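You operate a simulated robot arm through the tools that you are given. There is no shell and no other tool. Be economical: measure what you need, move in short steps, check, and stop when the job is done.

You run a simulated robot arm. Do the job below in one go: nothing can be reset, and whatever is moved stays where it is left.

## Task
On the top of the serving table, set the yellow bowl inside the blue one.

Only the result counts: the job must be done as asked and must still hold three seconds after the hand-in. Knocking over, shifting, dropping, spilling or breaking anything else fails it.

## Robot
A 7-joint arm with a two-finger parallel gripper, fixed in place. Base frame: the origin is at the foot of the arm, x ahead of it, y to its left, z up. Units: mm, degrees, N and s.
Its first joint turns from -166.0 to 166.0 degrees. Payload 4.4 kg.
The TCP is the grasp point between the finger pads, 23 mm short of the fingertips. In the tool frame z runs along the fingers and y along their closing line. Largest opening 94 mm; finger width 38, thickness 10; the body of the gripper, 54 by 96 mm, starts 39 mm behind the TCP.
Orientation is that of the tool frame in the base frame, as [roll, pitch, yaw] about the fixed x, y, z axes, in that order (R = Rz(yaw) Ry(pitch) Rx(roll)). With the fingers straight down and closing along the base's y, the tool's x points along the base's -x, its y along +y and its z along -z.

## Interface
- The arm moves only by the tool send_rows. Its argument "series" is a list of rows, each a list of 3 entries, a list of its own where there are three numbers: the shift along the tool's x, y, z in units of 150 mm (1.0 is 150 mm), then the turn, a rotation vector about the tool's x, y, z in units of 180 degrees (1.0 is 180 degrees), then the closure in counts, from 0 (fully open) to 255 (shut). In form: [[[dx, dy, dz], [rx, ry, rz], claw], ...]. A call has 1 to 20 rows; each row is the pose to reach, as a shift and turn from the pose commanded when the call began, along the tool's axes at that moment. A call with a number of a shift or a turn outside -1 to 1 is refused whole. Rows are played at 5 a second. More than 50 mm and 8.6 degrees between two rows, or a gripper value outside its range, and nothing of the call is played. A pose out of reach is approached as far as the arm can. The call stops where the force on the tool passes 40 N (or 10 N more than at its start, if that is more) or the arm is blocked; 0.2 s more then pass. The fingers move at their own pace (about 72 mm/s each) and stop on an object; they squeeze with about 41 N. The grip force told is the motor's: it shows also when the fingers shut on nothing. Time passes only in rows, and 0.2 s behind the last, so rows that repeat a pose let the fingers close. The reply holds the time, the measured pose of the TCP, the force on the tool along the base axes, the opening and the grip force, in the units named above and with some noise.
- Cameras (640 x 400 px; columns grow to the right, rows downward): "scene" is fixed at [47.6, -513, 1536.3]; the picture's right is [0.56, -0.83, 0.00], its down [-0.56, -0.37, -0.74] and it looks along [0.62, 0.41, -0.67] (base axes); focal length 350 px, centre (320, 200). "wrist" rides on the gripper at [-39, 0, -44] in the tool frame; the picture's right is [0.00, -1.00, 0.00], its down [0.97, 0.00, -0.24] and it looks along [0.24, 0.00, 0.97] (tool axes); focal length 218 px, centre (320, 200). There is no depth. A picture from a camera that has moved, and an enlarged one, comes with that camera's place and axes in the base frame and with its lens. The place of the scene camera against the robot may be out by one fixed shift of up to 25 mm in any direction.
- snapshot(camera): a new picture of that camera. No time passes.
- enlarge(camera, box): a new picture of the part [left, top, right, bottom] of that camera's present view, enlarged. No time passes.
- hand_in(): hands the job in; it is judged then, once.

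Work in short steps. Places have to be worked out from the pictures, the camera data and where the tool is seen: move nearer, look again, correct. Check each grasp and each placing, and mend what went wrong. You have 90 turns and 36 pictures in all, those below and enlarged ones among them. Open the gripper and draw the arm clear of the work before you hand the job in, unless the task says otherwise; then end with one line.

The tools are called after "Request:" as a command line: name --argument value ..., lists and objects as JSON in quotes. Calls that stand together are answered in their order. send_rows: Moves the arm, as the interface text tells. Its arguments: {"type":"object","properties":{"series":{"type":"array","items":{"type":"array"}}},"required":["series"]} The other tools are called the same way: snapshot (camera) takes a picture; enlarge (camera, box) takes an enlarged picture of a part of a camera's view; hand_in () hands the job in.

At the start:

```text
time: 0.0
position: [886.7, 19.5, 1030.4]
tool_rot: [-180.0, 0.0, -179.9]
wrist_force: [0.5, 0.2, 0.0]
opening: 93.9
grip_force: 0.1
```

scene: 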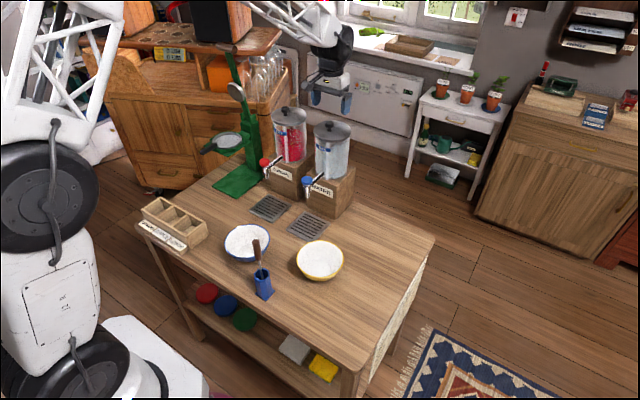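
wrist: 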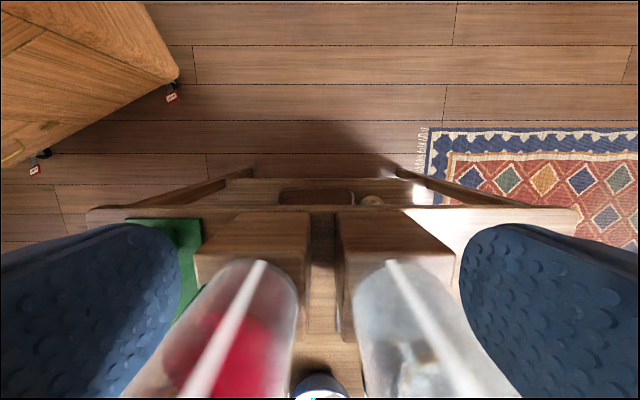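

The scene shows a blue-rimmed and a yellow-rimmed bowl near the front of the table. I look closer before moving.

Request:
enlarge --camera "scene" --box '[200, 200, 360, 300]'

Request:
enlarge --camera "scene" --box '[120, 50, 440, 250]'

```text
4.00 times, centred on (280, 250) of scene
camera zoom: at [47.6, -513.0, 1536.3], right [0.56, -0.83, 0.0], down [-0.56, -0.37, -0.74], along [0.62, 0.41, -0.67], focal length 1401 px, centre (480, 0)
```

zoom: 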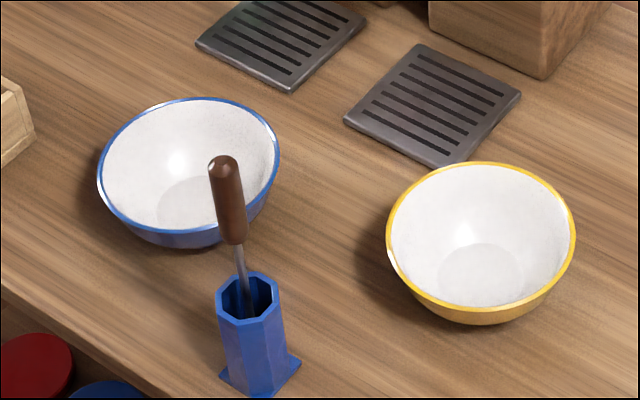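

```text
2.00 times, centred on (280, 150) of scene
camera zoom: at [47.6, -513.0, 1536.3], right [0.56, -0.83, 0.0], down [-0.56, -0.37, -0.74], along [0.62, 0.41, -0.67], focal length 701 px, centre (400, 300)
```

zoom: 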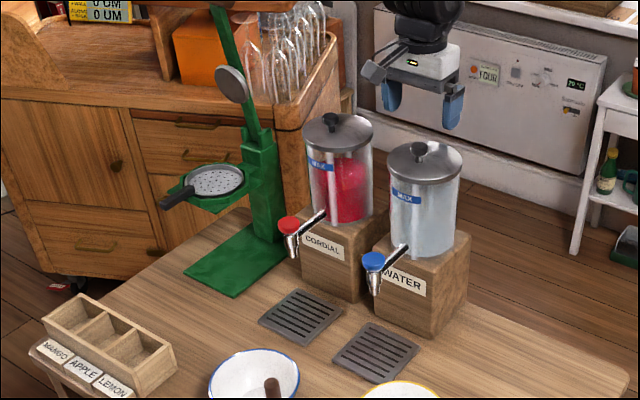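

Estimates with the rim at about z=795: yellow bowl at (538,-189), blue at (475,15), each about 126 mm across. A stirrer stands near (401,-108) with its top near z=950, and the dispenser lids reach about 1040, so I rise straight up first.

Request:
send_rows --series '[[[0, 0, -0.33], [0, 0, 0], 0], [[0, 0, -0.66], [0, 0, 0], 0], [[0, 0, -0.99], [0, 0, 0], 0]]'

```text
time: 0.8
position: [887.3, 19.7, 1178.6]
tool_rot: [-180.0, -0.1, -180.0]
wrist_force: [0.7, 1.3, 0.1]
opening: 93.7
grip_force: 0.1
```

The tool is at z=1179, with the fingertips about 115 mm above the lids. Next I move back toward the base and toward -y.

Request:
send_rows --series '[[[0.25, -0.15, 0], [0, 0, 0], 0], [[0.5, -0.3, 0], [0, 0, 0], 0], [[0.75, -0.45, 0], [0, 0, 0], 0], [[1.0, -0.6, 0], [0, 0, 0], 0]]'

Request:
send_rows --series '[[[0.25, -0.15, 0], [0, 0, 0], 0], [[0.5, -0.3, 0], [0, 0, 0], 0], [[0.75, -0.45, 0], [0, 0, 0], 0], [[1.0, -0.6, 0], [0, 0, 0], 0]]'

Request:
snapshot --camera "wrist"

Request:
snapshot --camera "scene"

```text
time: 1.8
position: [739.5, -69.9, 1178.9]
tool_rot: [180.0, 0.0, -180.0]
wrist_force: [0.1, 0.9, 0.8]
opening: 94.0
grip_force: 0.1
```

```text
time: 2.8
position: [588.5, -161.5, 1177.6]
tool_rot: [-180.0, 0.0, -179.9]
wrist_force: [0.3, -0.3, -0.1]
opening: 94.1
grip_force: 0.1
```

```text
31 pictures are left
camera wrist: at [625.7, -162.6, 1221.8], right [0.0, -1.0, 0.0], down [-0.97, 0.0, 0.24], along [-0.24, 0.0, -0.97], focal length 218 px, centre (320, 200)
```

wrist: 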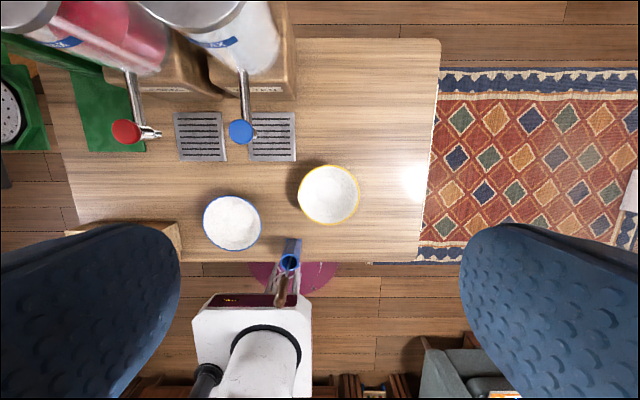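

```text
30 pictures are left
```

scene: 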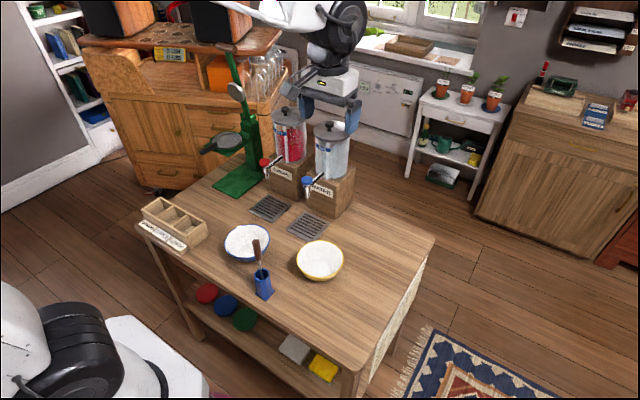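

From the wrist view the yellow bowl is at about (533,-181), the blue at about (473,19) and the stirrer handle at about (406,-104). I will pinch the +y side of the yellow rim, which keeps the hand clear of the stirrer. I descend partway above that point and check.

Request:
send_rows --series '[[[0.185, 0.138, 0], [0, 0, 0], 0], [[0.37, 0.277, 0], [0, 0, 0], 0], [[0.37, 0.277, 0.33], [0, 0, 0], 0], [[0.37, 0.277, 0.66], [0, 0, 0], 0], [[0.37, 0.277, 0.99], [0, 0, 0], 0]]'

Request:
snapshot --camera "wrist"

Request:
snapshot --camera "scene"

```text
time: 4.0
position: [532.4, -117.1, 1029.1]
tool_rot: [-180.0, 0.1, 180.0]
wrist_force: [0.2, 0.6, -0.5]
opening: 94.2
grip_force: 0.0
```

```text
29 pictures are left
camera wrist: at [569.9, -117.8, 1073.1], right [0.0, -1.0, 0.0], down [-0.97, 0.0, 0.24], along [-0.24, 0.0, -0.97], focal length 218 px, centre (320, 200)
```

wrist: 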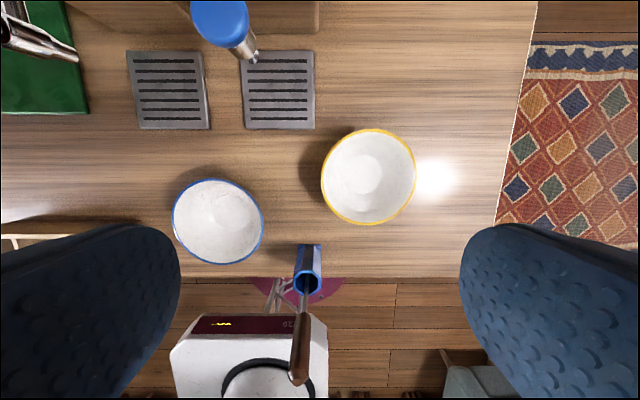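

```text
28 pictures are left
```

scene: 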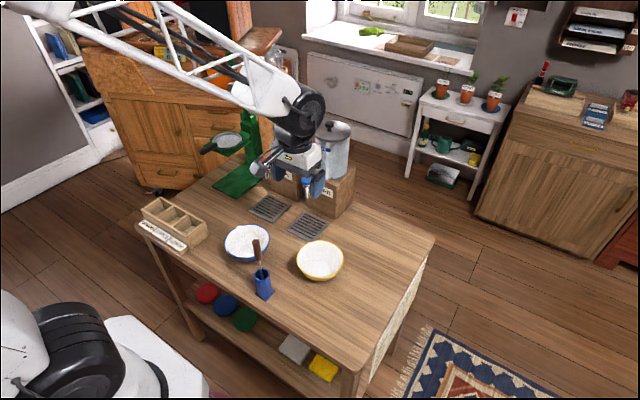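

Refined positions: yellow centre about (532,-180.5) with radius about 60, blue centre about (471,20). The forearm slopes up and away from the stirrer. I lower to z≈880 and check the clearance again.

Request:
send_rows --series '[[[0, -0.02, 0.33], [0, 0, 0], 0], [[0, -0.02, 0.66], [0, 0, 0], 0], [[0, -0.02, 0.99], [0, 0, 0], 0]]'

Request:
snapshot --camera "wrist"

Request:
enlarge --camera "scene" --box '[160, 80, 400, 300]'

```text
time: 4.8
position: [529.9, -122.6, 879.1]
tool_rot: [180.0, -0.1, -179.9]
wrist_force: [0.4, 0.0, 0.1]
opening: 94.2
grip_force: 0.0
```

```text
27 pictures are left
camera wrist: at [568.1, -123.2, 923.3], right [0.0, -1.0, 0.0], down [-0.97, 0.0, 0.24], along [-0.24, 0.0, -0.97], focal length 218 px, centre (320, 200)
```

wrist: 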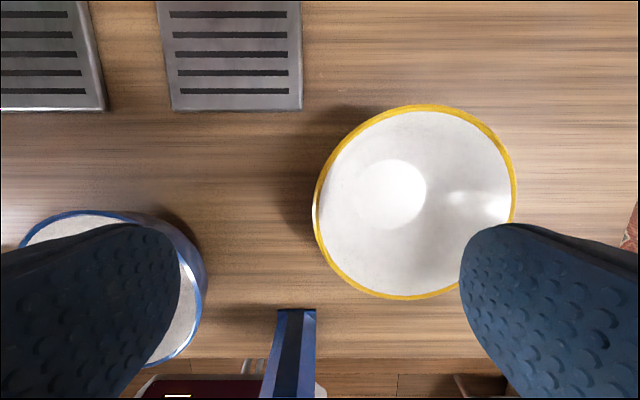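

```text
1.82 times, centred on (280, 190) of scene
camera zoom: at [47.6, -513.0, 1536.3], right [0.56, -0.83, 0.0], down [-0.56, -0.37, -0.74], along [0.62, 0.41, -0.67], focal length 637 px, centre (393, 218)
```

zoom: 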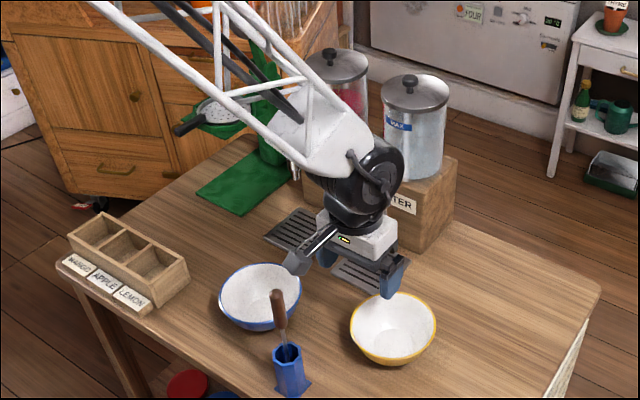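

The rim is at about z=794 with its +y edge at y≈-119, and the yellow centre is at about (534,-181). The forearm is well above the stirrer. I descend so the tips sit about 13 mm below the rim, then look before closing.

Request:
send_rows --series '[[[-0.02, 0.005, 0.25], [0, 0, 0], 0], [[-0.02, 0.005, 0.4], [0, 0, 0], 0], [[-0.02, 0.005, 0.5], [0, 0, 0], 0]]'

Request:
snapshot --camera "wrist"

Request:
enlarge --camera "scene" --box '[220, 150, 380, 290]'

```text
time: 5.6
position: [534.4, -121.0, 804.7]
tool_rot: [-180.0, 0.0, -180.0]
wrist_force: [0.6, -0.2, -0.2]
opening: 94.0
grip_force: 0.1
```

```text
25 pictures are left
camera wrist: at [571.8, -121.9, 849.3], right [0.0, -1.0, 0.0], down [-0.97, 0.0, 0.24], along [-0.24, 0.0, -0.97], focal length 218 px, centre (320, 200)
```

wrist: 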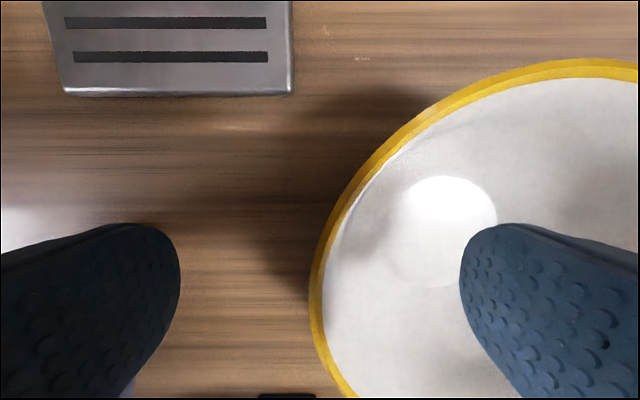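

```text
2.86 times, centred on (300, 220) of scene
camera zoom: at [47.6, -513.0, 1536.3], right [0.56, -0.83, 0.0], down [-0.56, -0.37, -0.74], along [0.62, 0.41, -0.67], focal length 1001 px, centre (377, 143)
```

zoom: 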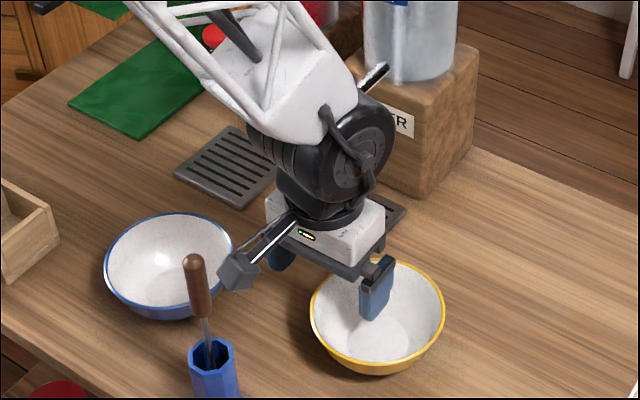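

The rim is centred between the fingers: the inner finger is in the bowl and the outer one is clear of the wall. I close here.

Request:
send_rows --series '[[[0, 0, 0], [0, 0, 0], 128], [[0, 0, 0], [0, 0, 0], 255], [[0, 0, 0], [0, 0, 0], 255], [[0, 0, 0], [0, 0, 0], 255], [[0, 0, 0], [0, 0, 0], 255], [[0, 0, 0], [0, 0, 0], 255]]'

Request:
snapshot --camera "wrist"

```text
time: 7.0
position: [534.6, -121.0, 805.9]
tool_rot: [-180.0, 0.1, -179.9]
wrist_force: [-4.9, -1.9, 13.1]
opening: 17.7
grip_force: 40.8
```

```text
23 pictures are left
camera wrist: at [571.9, -121.9, 849.7], right [0.0, -1.0, 0.0], down [-0.97, 0.0, 0.24], along [-0.24, 0.0, -0.97], focal length 218 px, centre (320, 200)
```

wrist: 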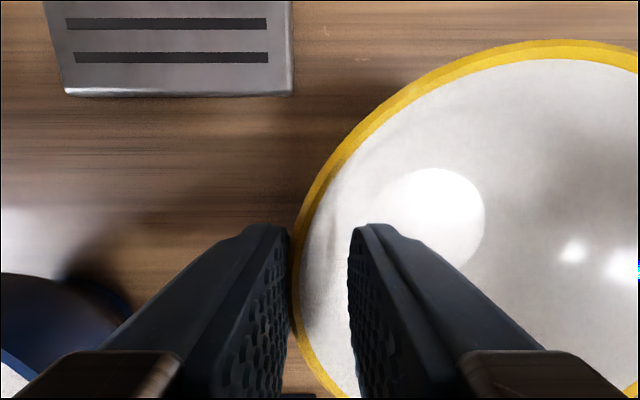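

The grip reads 41 N at an opening of 17.7 mm, which fits a sloped, curved wall. I lift a few centimetres and check that the bowl comes along.

Request:
send_rows --series '[[[0, 0, -0.03], [0, 0, 0], 255], [[0, 0, -0.08], [0, 0, 0], 255], [[0, 0, -0.15], [0, 0, 0], 255], [[0, 0, -0.22], [0, 0, 0], 255], [[0, 0, -0.22], [0, 0, 0], 255]]'

Request:
enlarge --camera "scene" --box '[220, 150, 380, 290]'

Request:
snapshot --camera "wrist"

```text
time: 8.2
position: [533.9, -120.6, 839.8]
tool_rot: [-179.9, 0.0, -179.9]
wrist_force: [-0.8, -1.7, 6.3]
opening: 9.9
grip_force: 41.4
```

```text
2.86 times, centred on (300, 220) of scene
camera zoom: at [47.6, -513.0, 1536.3], right [0.56, -0.83, 0.0], down [-0.56, -0.37, -0.74], along [0.62, 0.41, -0.67], focal length 1001 px, centre (377, 143)
```

zoom: 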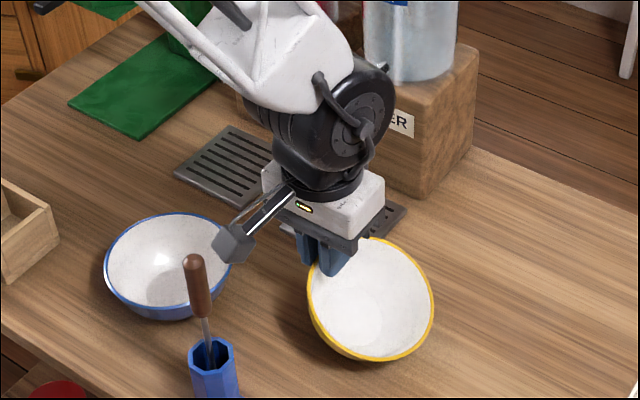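

```text
21 pictures are left
camera wrist: at [571.5, -121.4, 883.8], right [0.0, -1.0, 0.0], down [-0.97, 0.0, 0.24], along [-0.24, 0.0, -0.97], focal length 218 px, centre (320, 200)
```

wrist: 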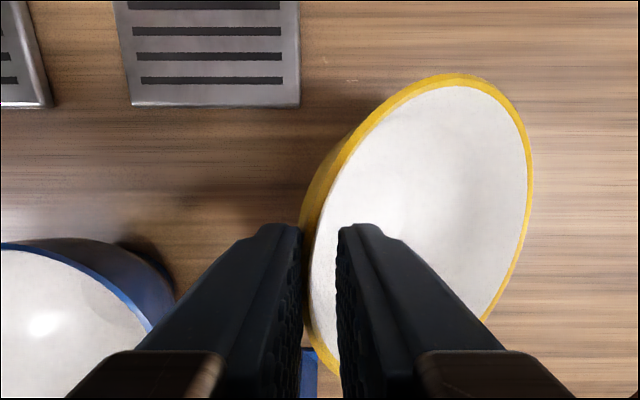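

The bowl is held, but it has tilted so its wall lies flat against the pads, with the -y side low. I lift it clear with a slight +x shift and measure the tilt.

Request:
send_rows --series '[[[0, 0, -0.2], [0, 0, 0], 255], [[0, 0, -0.4], [0, 0, 0], 255], [[-0.1, 0, -0.6], [0, 0, 0], 255], [[-0.2, 0, -0.8], [0, 0, 0], 255], [[-0.2, 0, -0.8], [0, 0, 0], 255]]'

Request:
enlarge --camera "scene" --box '[220, 130, 380, 270]'

Request:
snapshot --camera "wrist"

```text
time: 9.4
position: [564.7, -118.2, 958.6]
tool_rot: [180.0, 0.1, -180.0]
wrist_force: [-0.1, 0.1, -2.1]
opening: 9.7
grip_force: 41.1
```

```text
2.86 times, centred on (300, 200) of scene
camera zoom: at [47.6, -513.0, 1536.3], right [0.56, -0.83, 0.0], down [-0.56, -0.37, -0.74], along [0.62, 0.41, -0.67], focal length 1001 px, centre (377, 200)
```

zoom: 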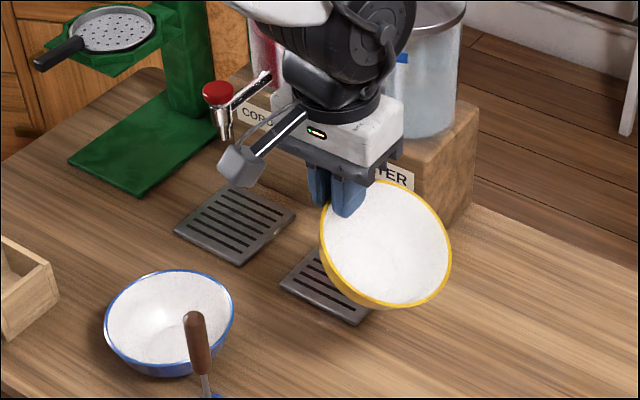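

```text
19 pictures are left
camera wrist: at [601.8, -118.4, 1003.0], right [0.0, -1.0, 0.0], down [-0.97, 0.0, 0.24], along [-0.24, 0.0, -0.97], focal length 218 px, centre (320, 200)
```

wrist: 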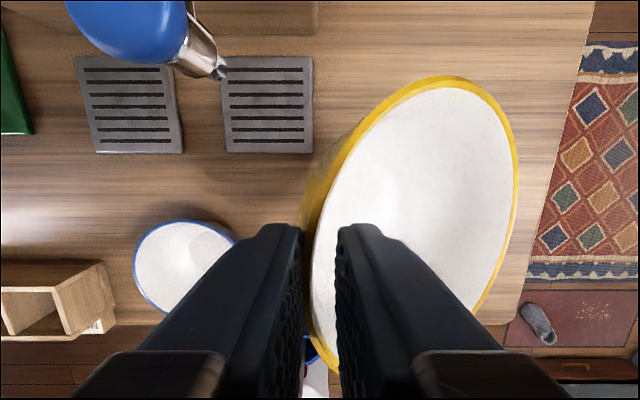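

The bowl hangs free, weighs about 2 N and tilts about 29° about x. I turn the tool +29° about its own x axis to level it, leaning the hand toward +y, while rising a little.

Request:
send_rows --series '[[[0, 0, -0.08], [0.04, 0, 0], 255], [[0, 0, -0.16], [0.08, 0, 0], 255], [[0, 0, -0.24], [0.12, 0, 0], 255], [[0, 0, -0.32], [0.16, 0, 0], 255], [[0, 0, -0.32], [0.16, 0, 0], 255]]'

Request:
enlarge --camera "scene" --box '[200, 90, 400, 270]'

Request:
snapshot --camera "wrist"

```text
time: 10.6
position: [565.0, -119.0, 1008.4]
tool_rot: [-151.1, 0.0, -180.0]
wrist_force: [-0.5, -0.9, -2.6]
opening: 9.1
grip_force: 41.4
```

```text
2.22 times, centred on (300, 180) of scene
camera zoom: at [47.6, -513.0, 1536.3], right [0.56, -0.83, 0.0], down [-0.56, -0.37, -0.74], along [0.62, 0.41, -0.67], focal length 778 px, centre (364, 244)
```

zoom: 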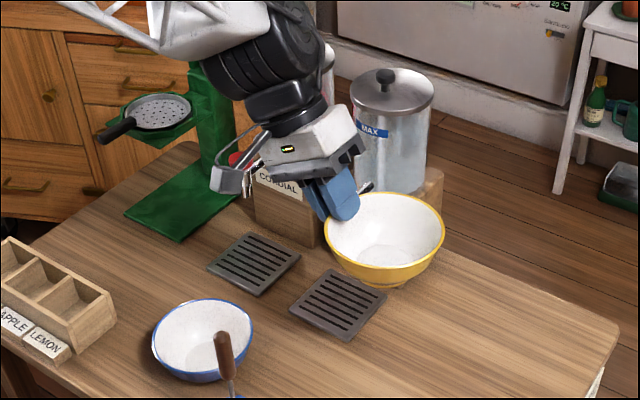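

```text
17 pictures are left
camera wrist: at [601.6, -99.0, 1046.7], right [0.0, -0.88, 0.48], down [-0.97, 0.12, 0.21], along [-0.24, -0.47, -0.85], focal length 218 px, centre (320, 200)
```

wrist: 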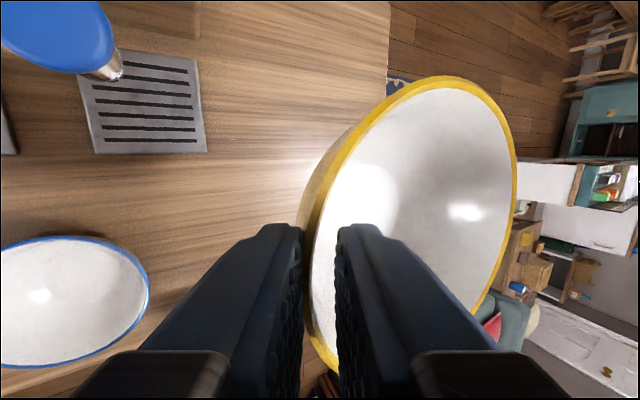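

The bowl is now about level. I judge its centre at about (562,-185) with the rim near z=1001. I carry it in +y first and then in -x to above the blue bowl at (471,20).

Request:
send_rows --series '[[[0, 0.2, -0.11], [0, 0, 0], 255], [[0, 0.4, -0.221], [0, 0, 0], 255], [[0, 0.601, -0.332], [0, 0, 0], 255]]'

Request:
send_rows --series '[[[0, 0.2, -0.11], [0, 0, 0], 255], [[0, 0.4, -0.221], [0, 0, 0], 255], [[0, 0.595, -0.328], [0, 0, 0], 255], [[0.2, 0.595, -0.328], [0, 0, 0], 255], [[0.4, 0.595, -0.328], [0, 0, 0], 255], [[0.607, 0.595, -0.328], [0, 0, 0], 255], [[0.607, 0.595, -0.328], [0, 0, 0], 255]]'

Request:
enlarge --camera "scene" --box '[140, 80, 340, 280]'

Request:
snapshot --camera "wrist"

```text
time: 11.4
position: [563.7, -15.1, 1009.1]
tool_rot: [-151.2, -0.1, 180.0]
wrist_force: [-0.1, 0.4, -2.0]
opening: 9.4
grip_force: 41.0
```

```text
time: 13.0
position: [473.5, 83.5, 1010.7]
tool_rot: [-151.2, -0.1, -180.0]
wrist_force: [0.5, 0.0, -1.4]
opening: 9.4
grip_force: 40.9
```

```text
2.00 times, centred on (240, 180) of scene
camera zoom: at [47.6, -513.0, 1536.3], right [0.56, -0.83, 0.0], down [-0.56, -0.37, -0.74], along [0.62, 0.41, -0.67], focal length 701 px, centre (480, 240)
```

zoom: 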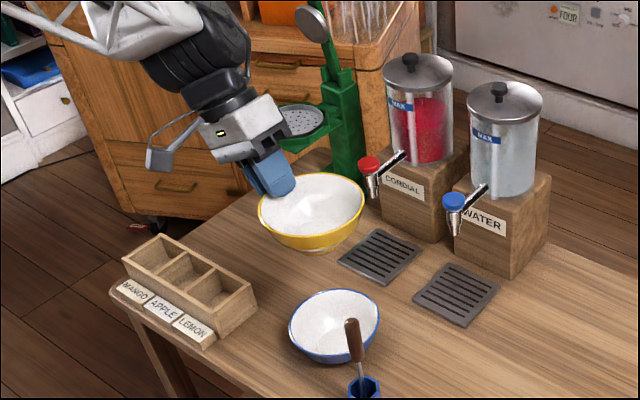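

```text
15 pictures are left
camera wrist: at [511.2, 104.2, 1048.6], right [0.0, -0.88, 0.48], down [-0.97, 0.12, 0.21], along [-0.24, -0.47, -0.85], focal length 218 px, centre (320, 200)
```

wrist: 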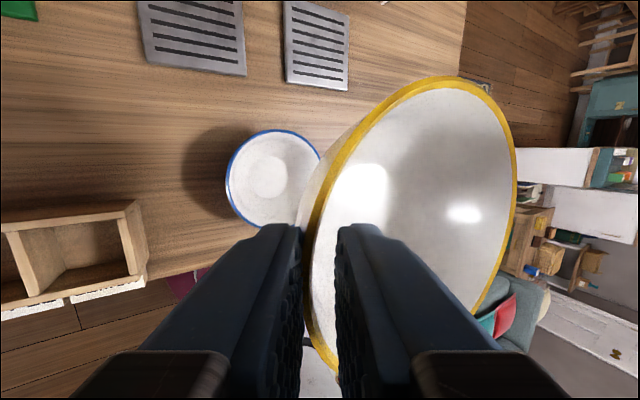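

The yellow centre is above about (470,18). This tilted view puts the blue rim a bit lower, near z≈780, with its centre near y≈26. I descend 100 mm and measure again from closer.

Request:
send_rows --series '[[[0, 0.107, 0.194], [0, 0, 0], 255], [[0, 0.215, 0.389], [0, 0, 0], 255], [[0, 0.322, 0.583], [0, 0, 0], 255], [[0, 0.322, 0.583], [0, 0, 0], 255]]'

Request:
enlarge --camera "scene" --box '[160, 140, 320, 280]'

Request:
snapshot --camera "wrist"

```text
time: 14.0
position: [473.9, 86.0, 909.4]
tool_rot: [-151.2, 0.1, 180.0]
wrist_force: [0.3, -0.3, -2.7]
opening: 9.3
grip_force: 40.7
```

```text
2.86 times, centred on (240, 210) of scene
camera zoom: at [47.6, -513.0, 1536.3], right [0.56, -0.83, 0.0], down [-0.56, -0.37, -0.74], along [0.62, 0.41, -0.67], focal length 1001 px, centre (549, 171)
```

zoom: 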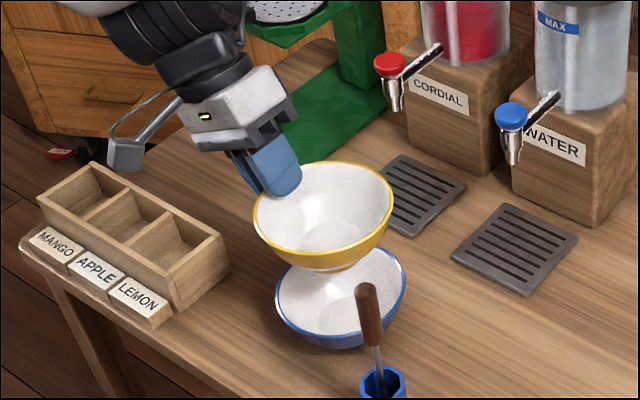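

```text
13 pictures are left
camera wrist: at [510.8, 106.5, 948.3], right [0.0, -0.88, 0.48], down [-0.97, 0.12, 0.21], along [-0.24, -0.47, -0.85], focal length 218 px, centre (320, 200)
```

wrist: 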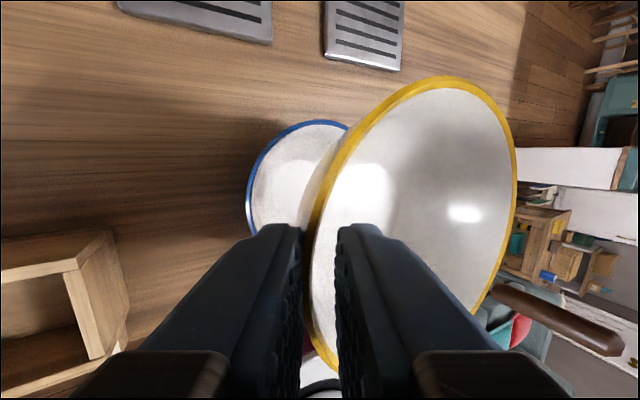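

The blue rim circle fits well at centre (467.5,18.5), radius 63, rim z≈794. Yellow is at about (471,21). I correct by (-3,-3) and descend 85 mm, which leaves the yellow rim about 20 mm above its nested height.

Request:
send_rows --series '[[[0.02, 0.06, 0.14], [0, 0, 0], 255], [[0.02, 0.12, 0.27], [0, 0, 0], 255], [[0.02, 0.18, 0.39], [0, 0, 0], 255], [[0.02, 0.247, 0.511], [0, 0, 0], 255], [[0.02, 0.247, 0.511], [0, 0, 0], 255]]'

Request:
enlarge --camera "scene" --box '[190, 190, 310, 280]'

Request:
snapshot --camera "wrist"

```text
time: 15.2
position: [470.9, 80.3, 824.6]
tool_rot: [-151.2, 0.0, -180.0]
wrist_force: [0.1, -0.2, -3.0]
opening: 9.3
grip_force: 41.1
```

```text
4.44 times, centred on (250, 235) of scene
camera zoom: at [47.6, -513.0, 1536.3], right [0.56, -0.83, 0.0], down [-0.56, -0.37, -0.74], along [0.62, 0.41, -0.67], focal length 1557 px, centre (631, 44)
```

zoom: 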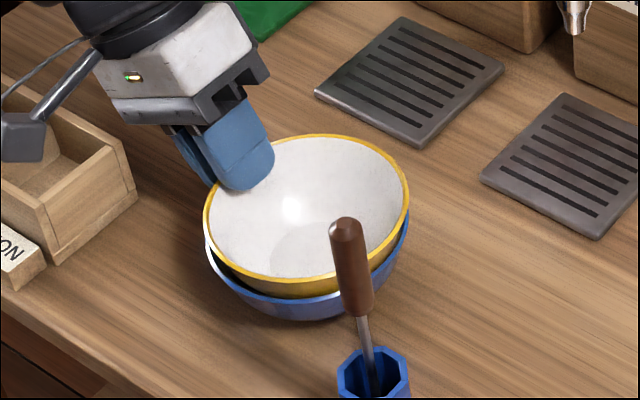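

```text
11 pictures are left
camera wrist: at [508.6, 101.2, 862.3], right [0.0, -0.88, 0.48], down [-0.97, 0.12, 0.21], along [-0.24, -0.47, -0.85], focal length 218 px, centre (320, 200)
```

wrist: 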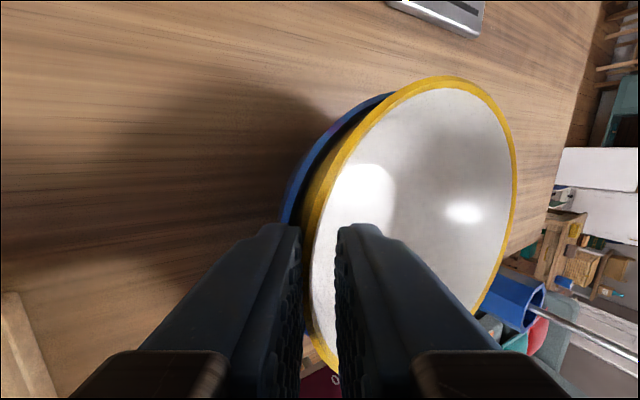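

The bowls line up to within a millimetre or two, and the yellow rim is about 15 mm above the blue. I ease down in small steps, watching the force.

Request:
send_rows --series '[[[0, 0.01, 0.018], [0, 0, 0], 255], [[0, 0.019, 0.035], [0, 0, 0], 255], [[0, 0.019, 0.035], [0, 0, 0], 255]]'

Request:
enlarge --camera "scene" --box '[210, 200, 290, 260]'

```text
time: 15.7
position: [472.5, 82.0, 821.2]
tool_rot: [-151.1, 0.1, -179.9]
wrist_force: [-2.1, 2.5, 8.9]
opening: 9.2
grip_force: 40.8
stopped in row 2: the force on the tool passed its limit (the readings are from after the stop); the commanded pose is now the measured one
```

```text
6.67 times, centred on (250, 230) of scene
camera zoom: at [47.6, -513.0, 1536.3], right [0.56, -0.83, 0.0], down [-0.56, -0.37, -0.74], along [0.62, 0.41, -0.67], focal length 2335 px, centre (787, 0)
```

zoom: 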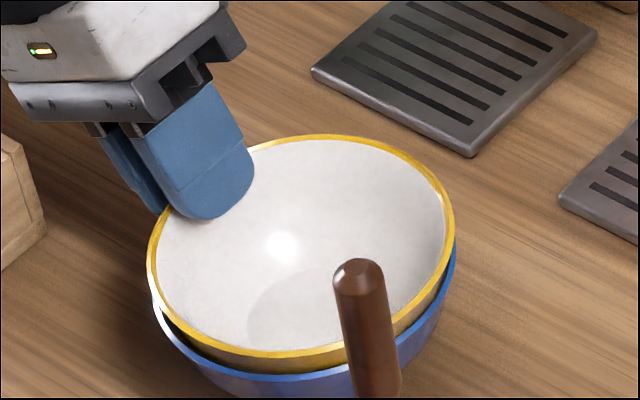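

Contact came at TCP z≈821, probably the outer finger on the blue rim or the bowls touching. I back up 4 mm, because the outer finger dips as it opens, and then release just enough to free the rim.

Request:
send_rows --series '[[[0, -0.013, -0.024], [0, 0, 0], 255], [[0, -0.013, -0.024], [0, 0, 0], 225], [[0, -0.013, -0.024], [0, 0, 0], 195], [[0, -0.013, -0.024], [0, 0, 0], 190], [[0, -0.013, -0.024], [0, 0, 0], 190]]'

Request:
enlarge --camera "scene" --box '[210, 200, 290, 260]'

Request:
snapshot --camera "wrist"

```text
time: 16.9
position: [471.9, 81.9, 823.5]
tool_rot: [-151.3, 0.3, 180.0]
wrist_force: [-0.4, 0.0, -0.3]
opening: 24.0
grip_force: 0.1
```

```text
6.67 times, centred on (250, 230) of scene
camera zoom: at [47.6, -513.0, 1536.3], right [0.56, -0.83, 0.0], down [-0.56, -0.37, -0.74], along [0.62, 0.41, -0.67], focal length 2335 px, centre (787, 0)
```

zoom: 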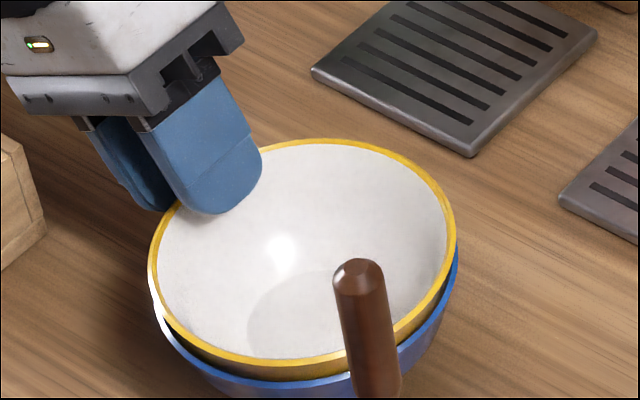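

```text
8 pictures are left
camera wrist: at [509.5, 102.1, 864.0], right [0.0, -0.88, 0.48], down [-0.97, 0.12, 0.21], along [-0.24, -0.47, -0.85], focal length 218 px, centre (320, 200)
```

wrist: 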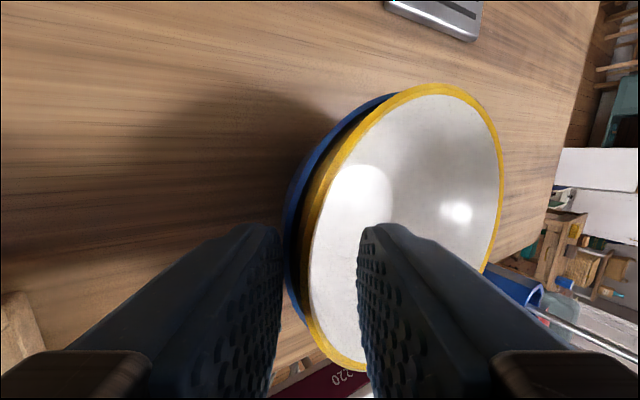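

The bowl is released and has settled slightly. The fingers are clear on both sides of the wall, so I withdraw along the tool axis.

Request:
send_rows --series '[[[0, 0, -0.07], [0, 0, 0], 190], [[0, 0, -0.2], [0, 0, 0], 190], [[0, 0, -0.5], [0, 0, 0], 190], [[0, 0, -0.8], [0, 0, 0], 190], [[0, 0, -1.0], [0, 0, 0], 190]]'

Request:
enlarge --camera "scene" --box '[210, 200, 290, 260]'

Request:
snapshot --camera "wrist"

```text
time: 18.1
position: [471.9, 154.0, 955.3]
tool_rot: [-151.3, 0.3, -180.0]
wrist_force: [0.0, 0.1, -0.2]
opening: 24.1
grip_force: 0.0
```

```text
6.67 times, centred on (250, 230) of scene
camera zoom: at [47.6, -513.0, 1536.3], right [0.56, -0.83, 0.0], down [-0.56, -0.37, -0.74], along [0.62, 0.41, -0.67], focal length 2335 px, centre (787, 0)
```

zoom: 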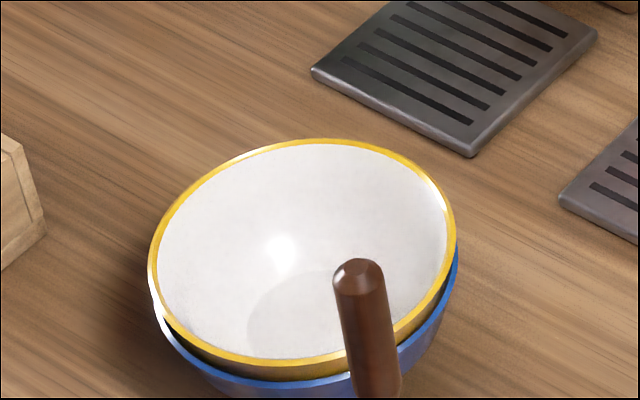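

```text
6 pictures are left
camera wrist: at [508.9, 175.2, 994.6], right [0.0, -0.88, 0.48], down [-0.97, 0.12, 0.21], along [-0.24, -0.47, -0.85], focal length 218 px, centre (320, 200)
```

wrist: 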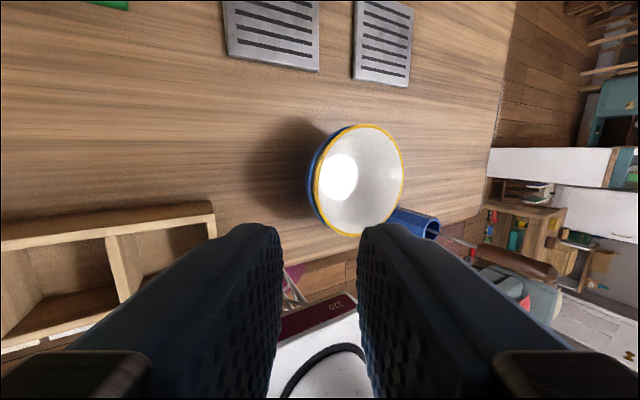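

The yellow bowl sits inside the blue, with its rim evenly about 10 mm above. I open fully, withdraw further and do a final check.

Request:
send_rows --series '[[[0, 0, -0.3], [0, 0, 0], 100], [[0, -0.1, -0.6], [0, 0, 0], 0], [[0, -0.15, -0.8], [0, 0, 0], 0], [[0, -0.15, -0.8], [0, 0, 0], 0], [[0, -0.15, -0.8], [0, 0, 0], 0], [[0, -0.15, -0.8], [0, 0, 0], 0], [[0, -0.15, -0.8], [0, 0, 0], 0]]'

Request:
enlarge --camera "wrist" --box '[260, 90, 460, 250]'

Request:
snapshot --camera "scene"

```text
time: 19.7
position: [471.3, 191.7, 1074.1]
tool_rot: [-151.3, 0.2, 179.9]
wrist_force: [0.1, 0.7, 1.0]
opening: 94.0
grip_force: 0.1
```

```text
2.50 times, centred on (360, 170) of wrist
camera zoom: at [508.9, 213.2, 1111.7], right [0.0, -0.88, 0.48], down [-0.97, 0.12, 0.21], along [-0.24, -0.47, -0.85], focal length 546 px, centre (220, 275)
```

zoom: 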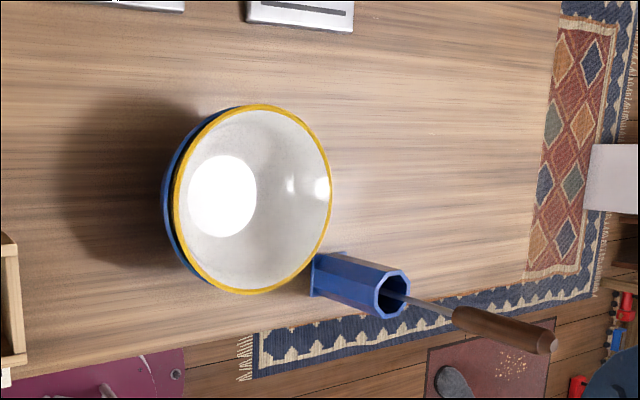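

```text
4 pictures are left
```

scene: 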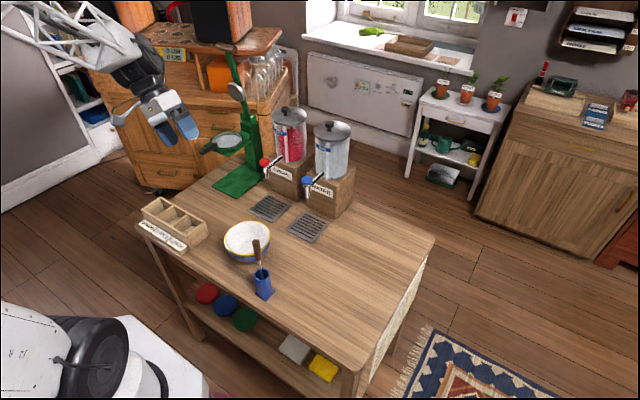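

The yellow bowl is nested in the blue one, nothing else has moved, and the arm is clear with the gripper open. I hand in.

Request:
hand_in

```text
The job is handed in.
```

The yellow bowl is sitting inside the blue bowl on the serving table, nothing else in view moved, and the job is handed in with the arm clear and the gripper open.
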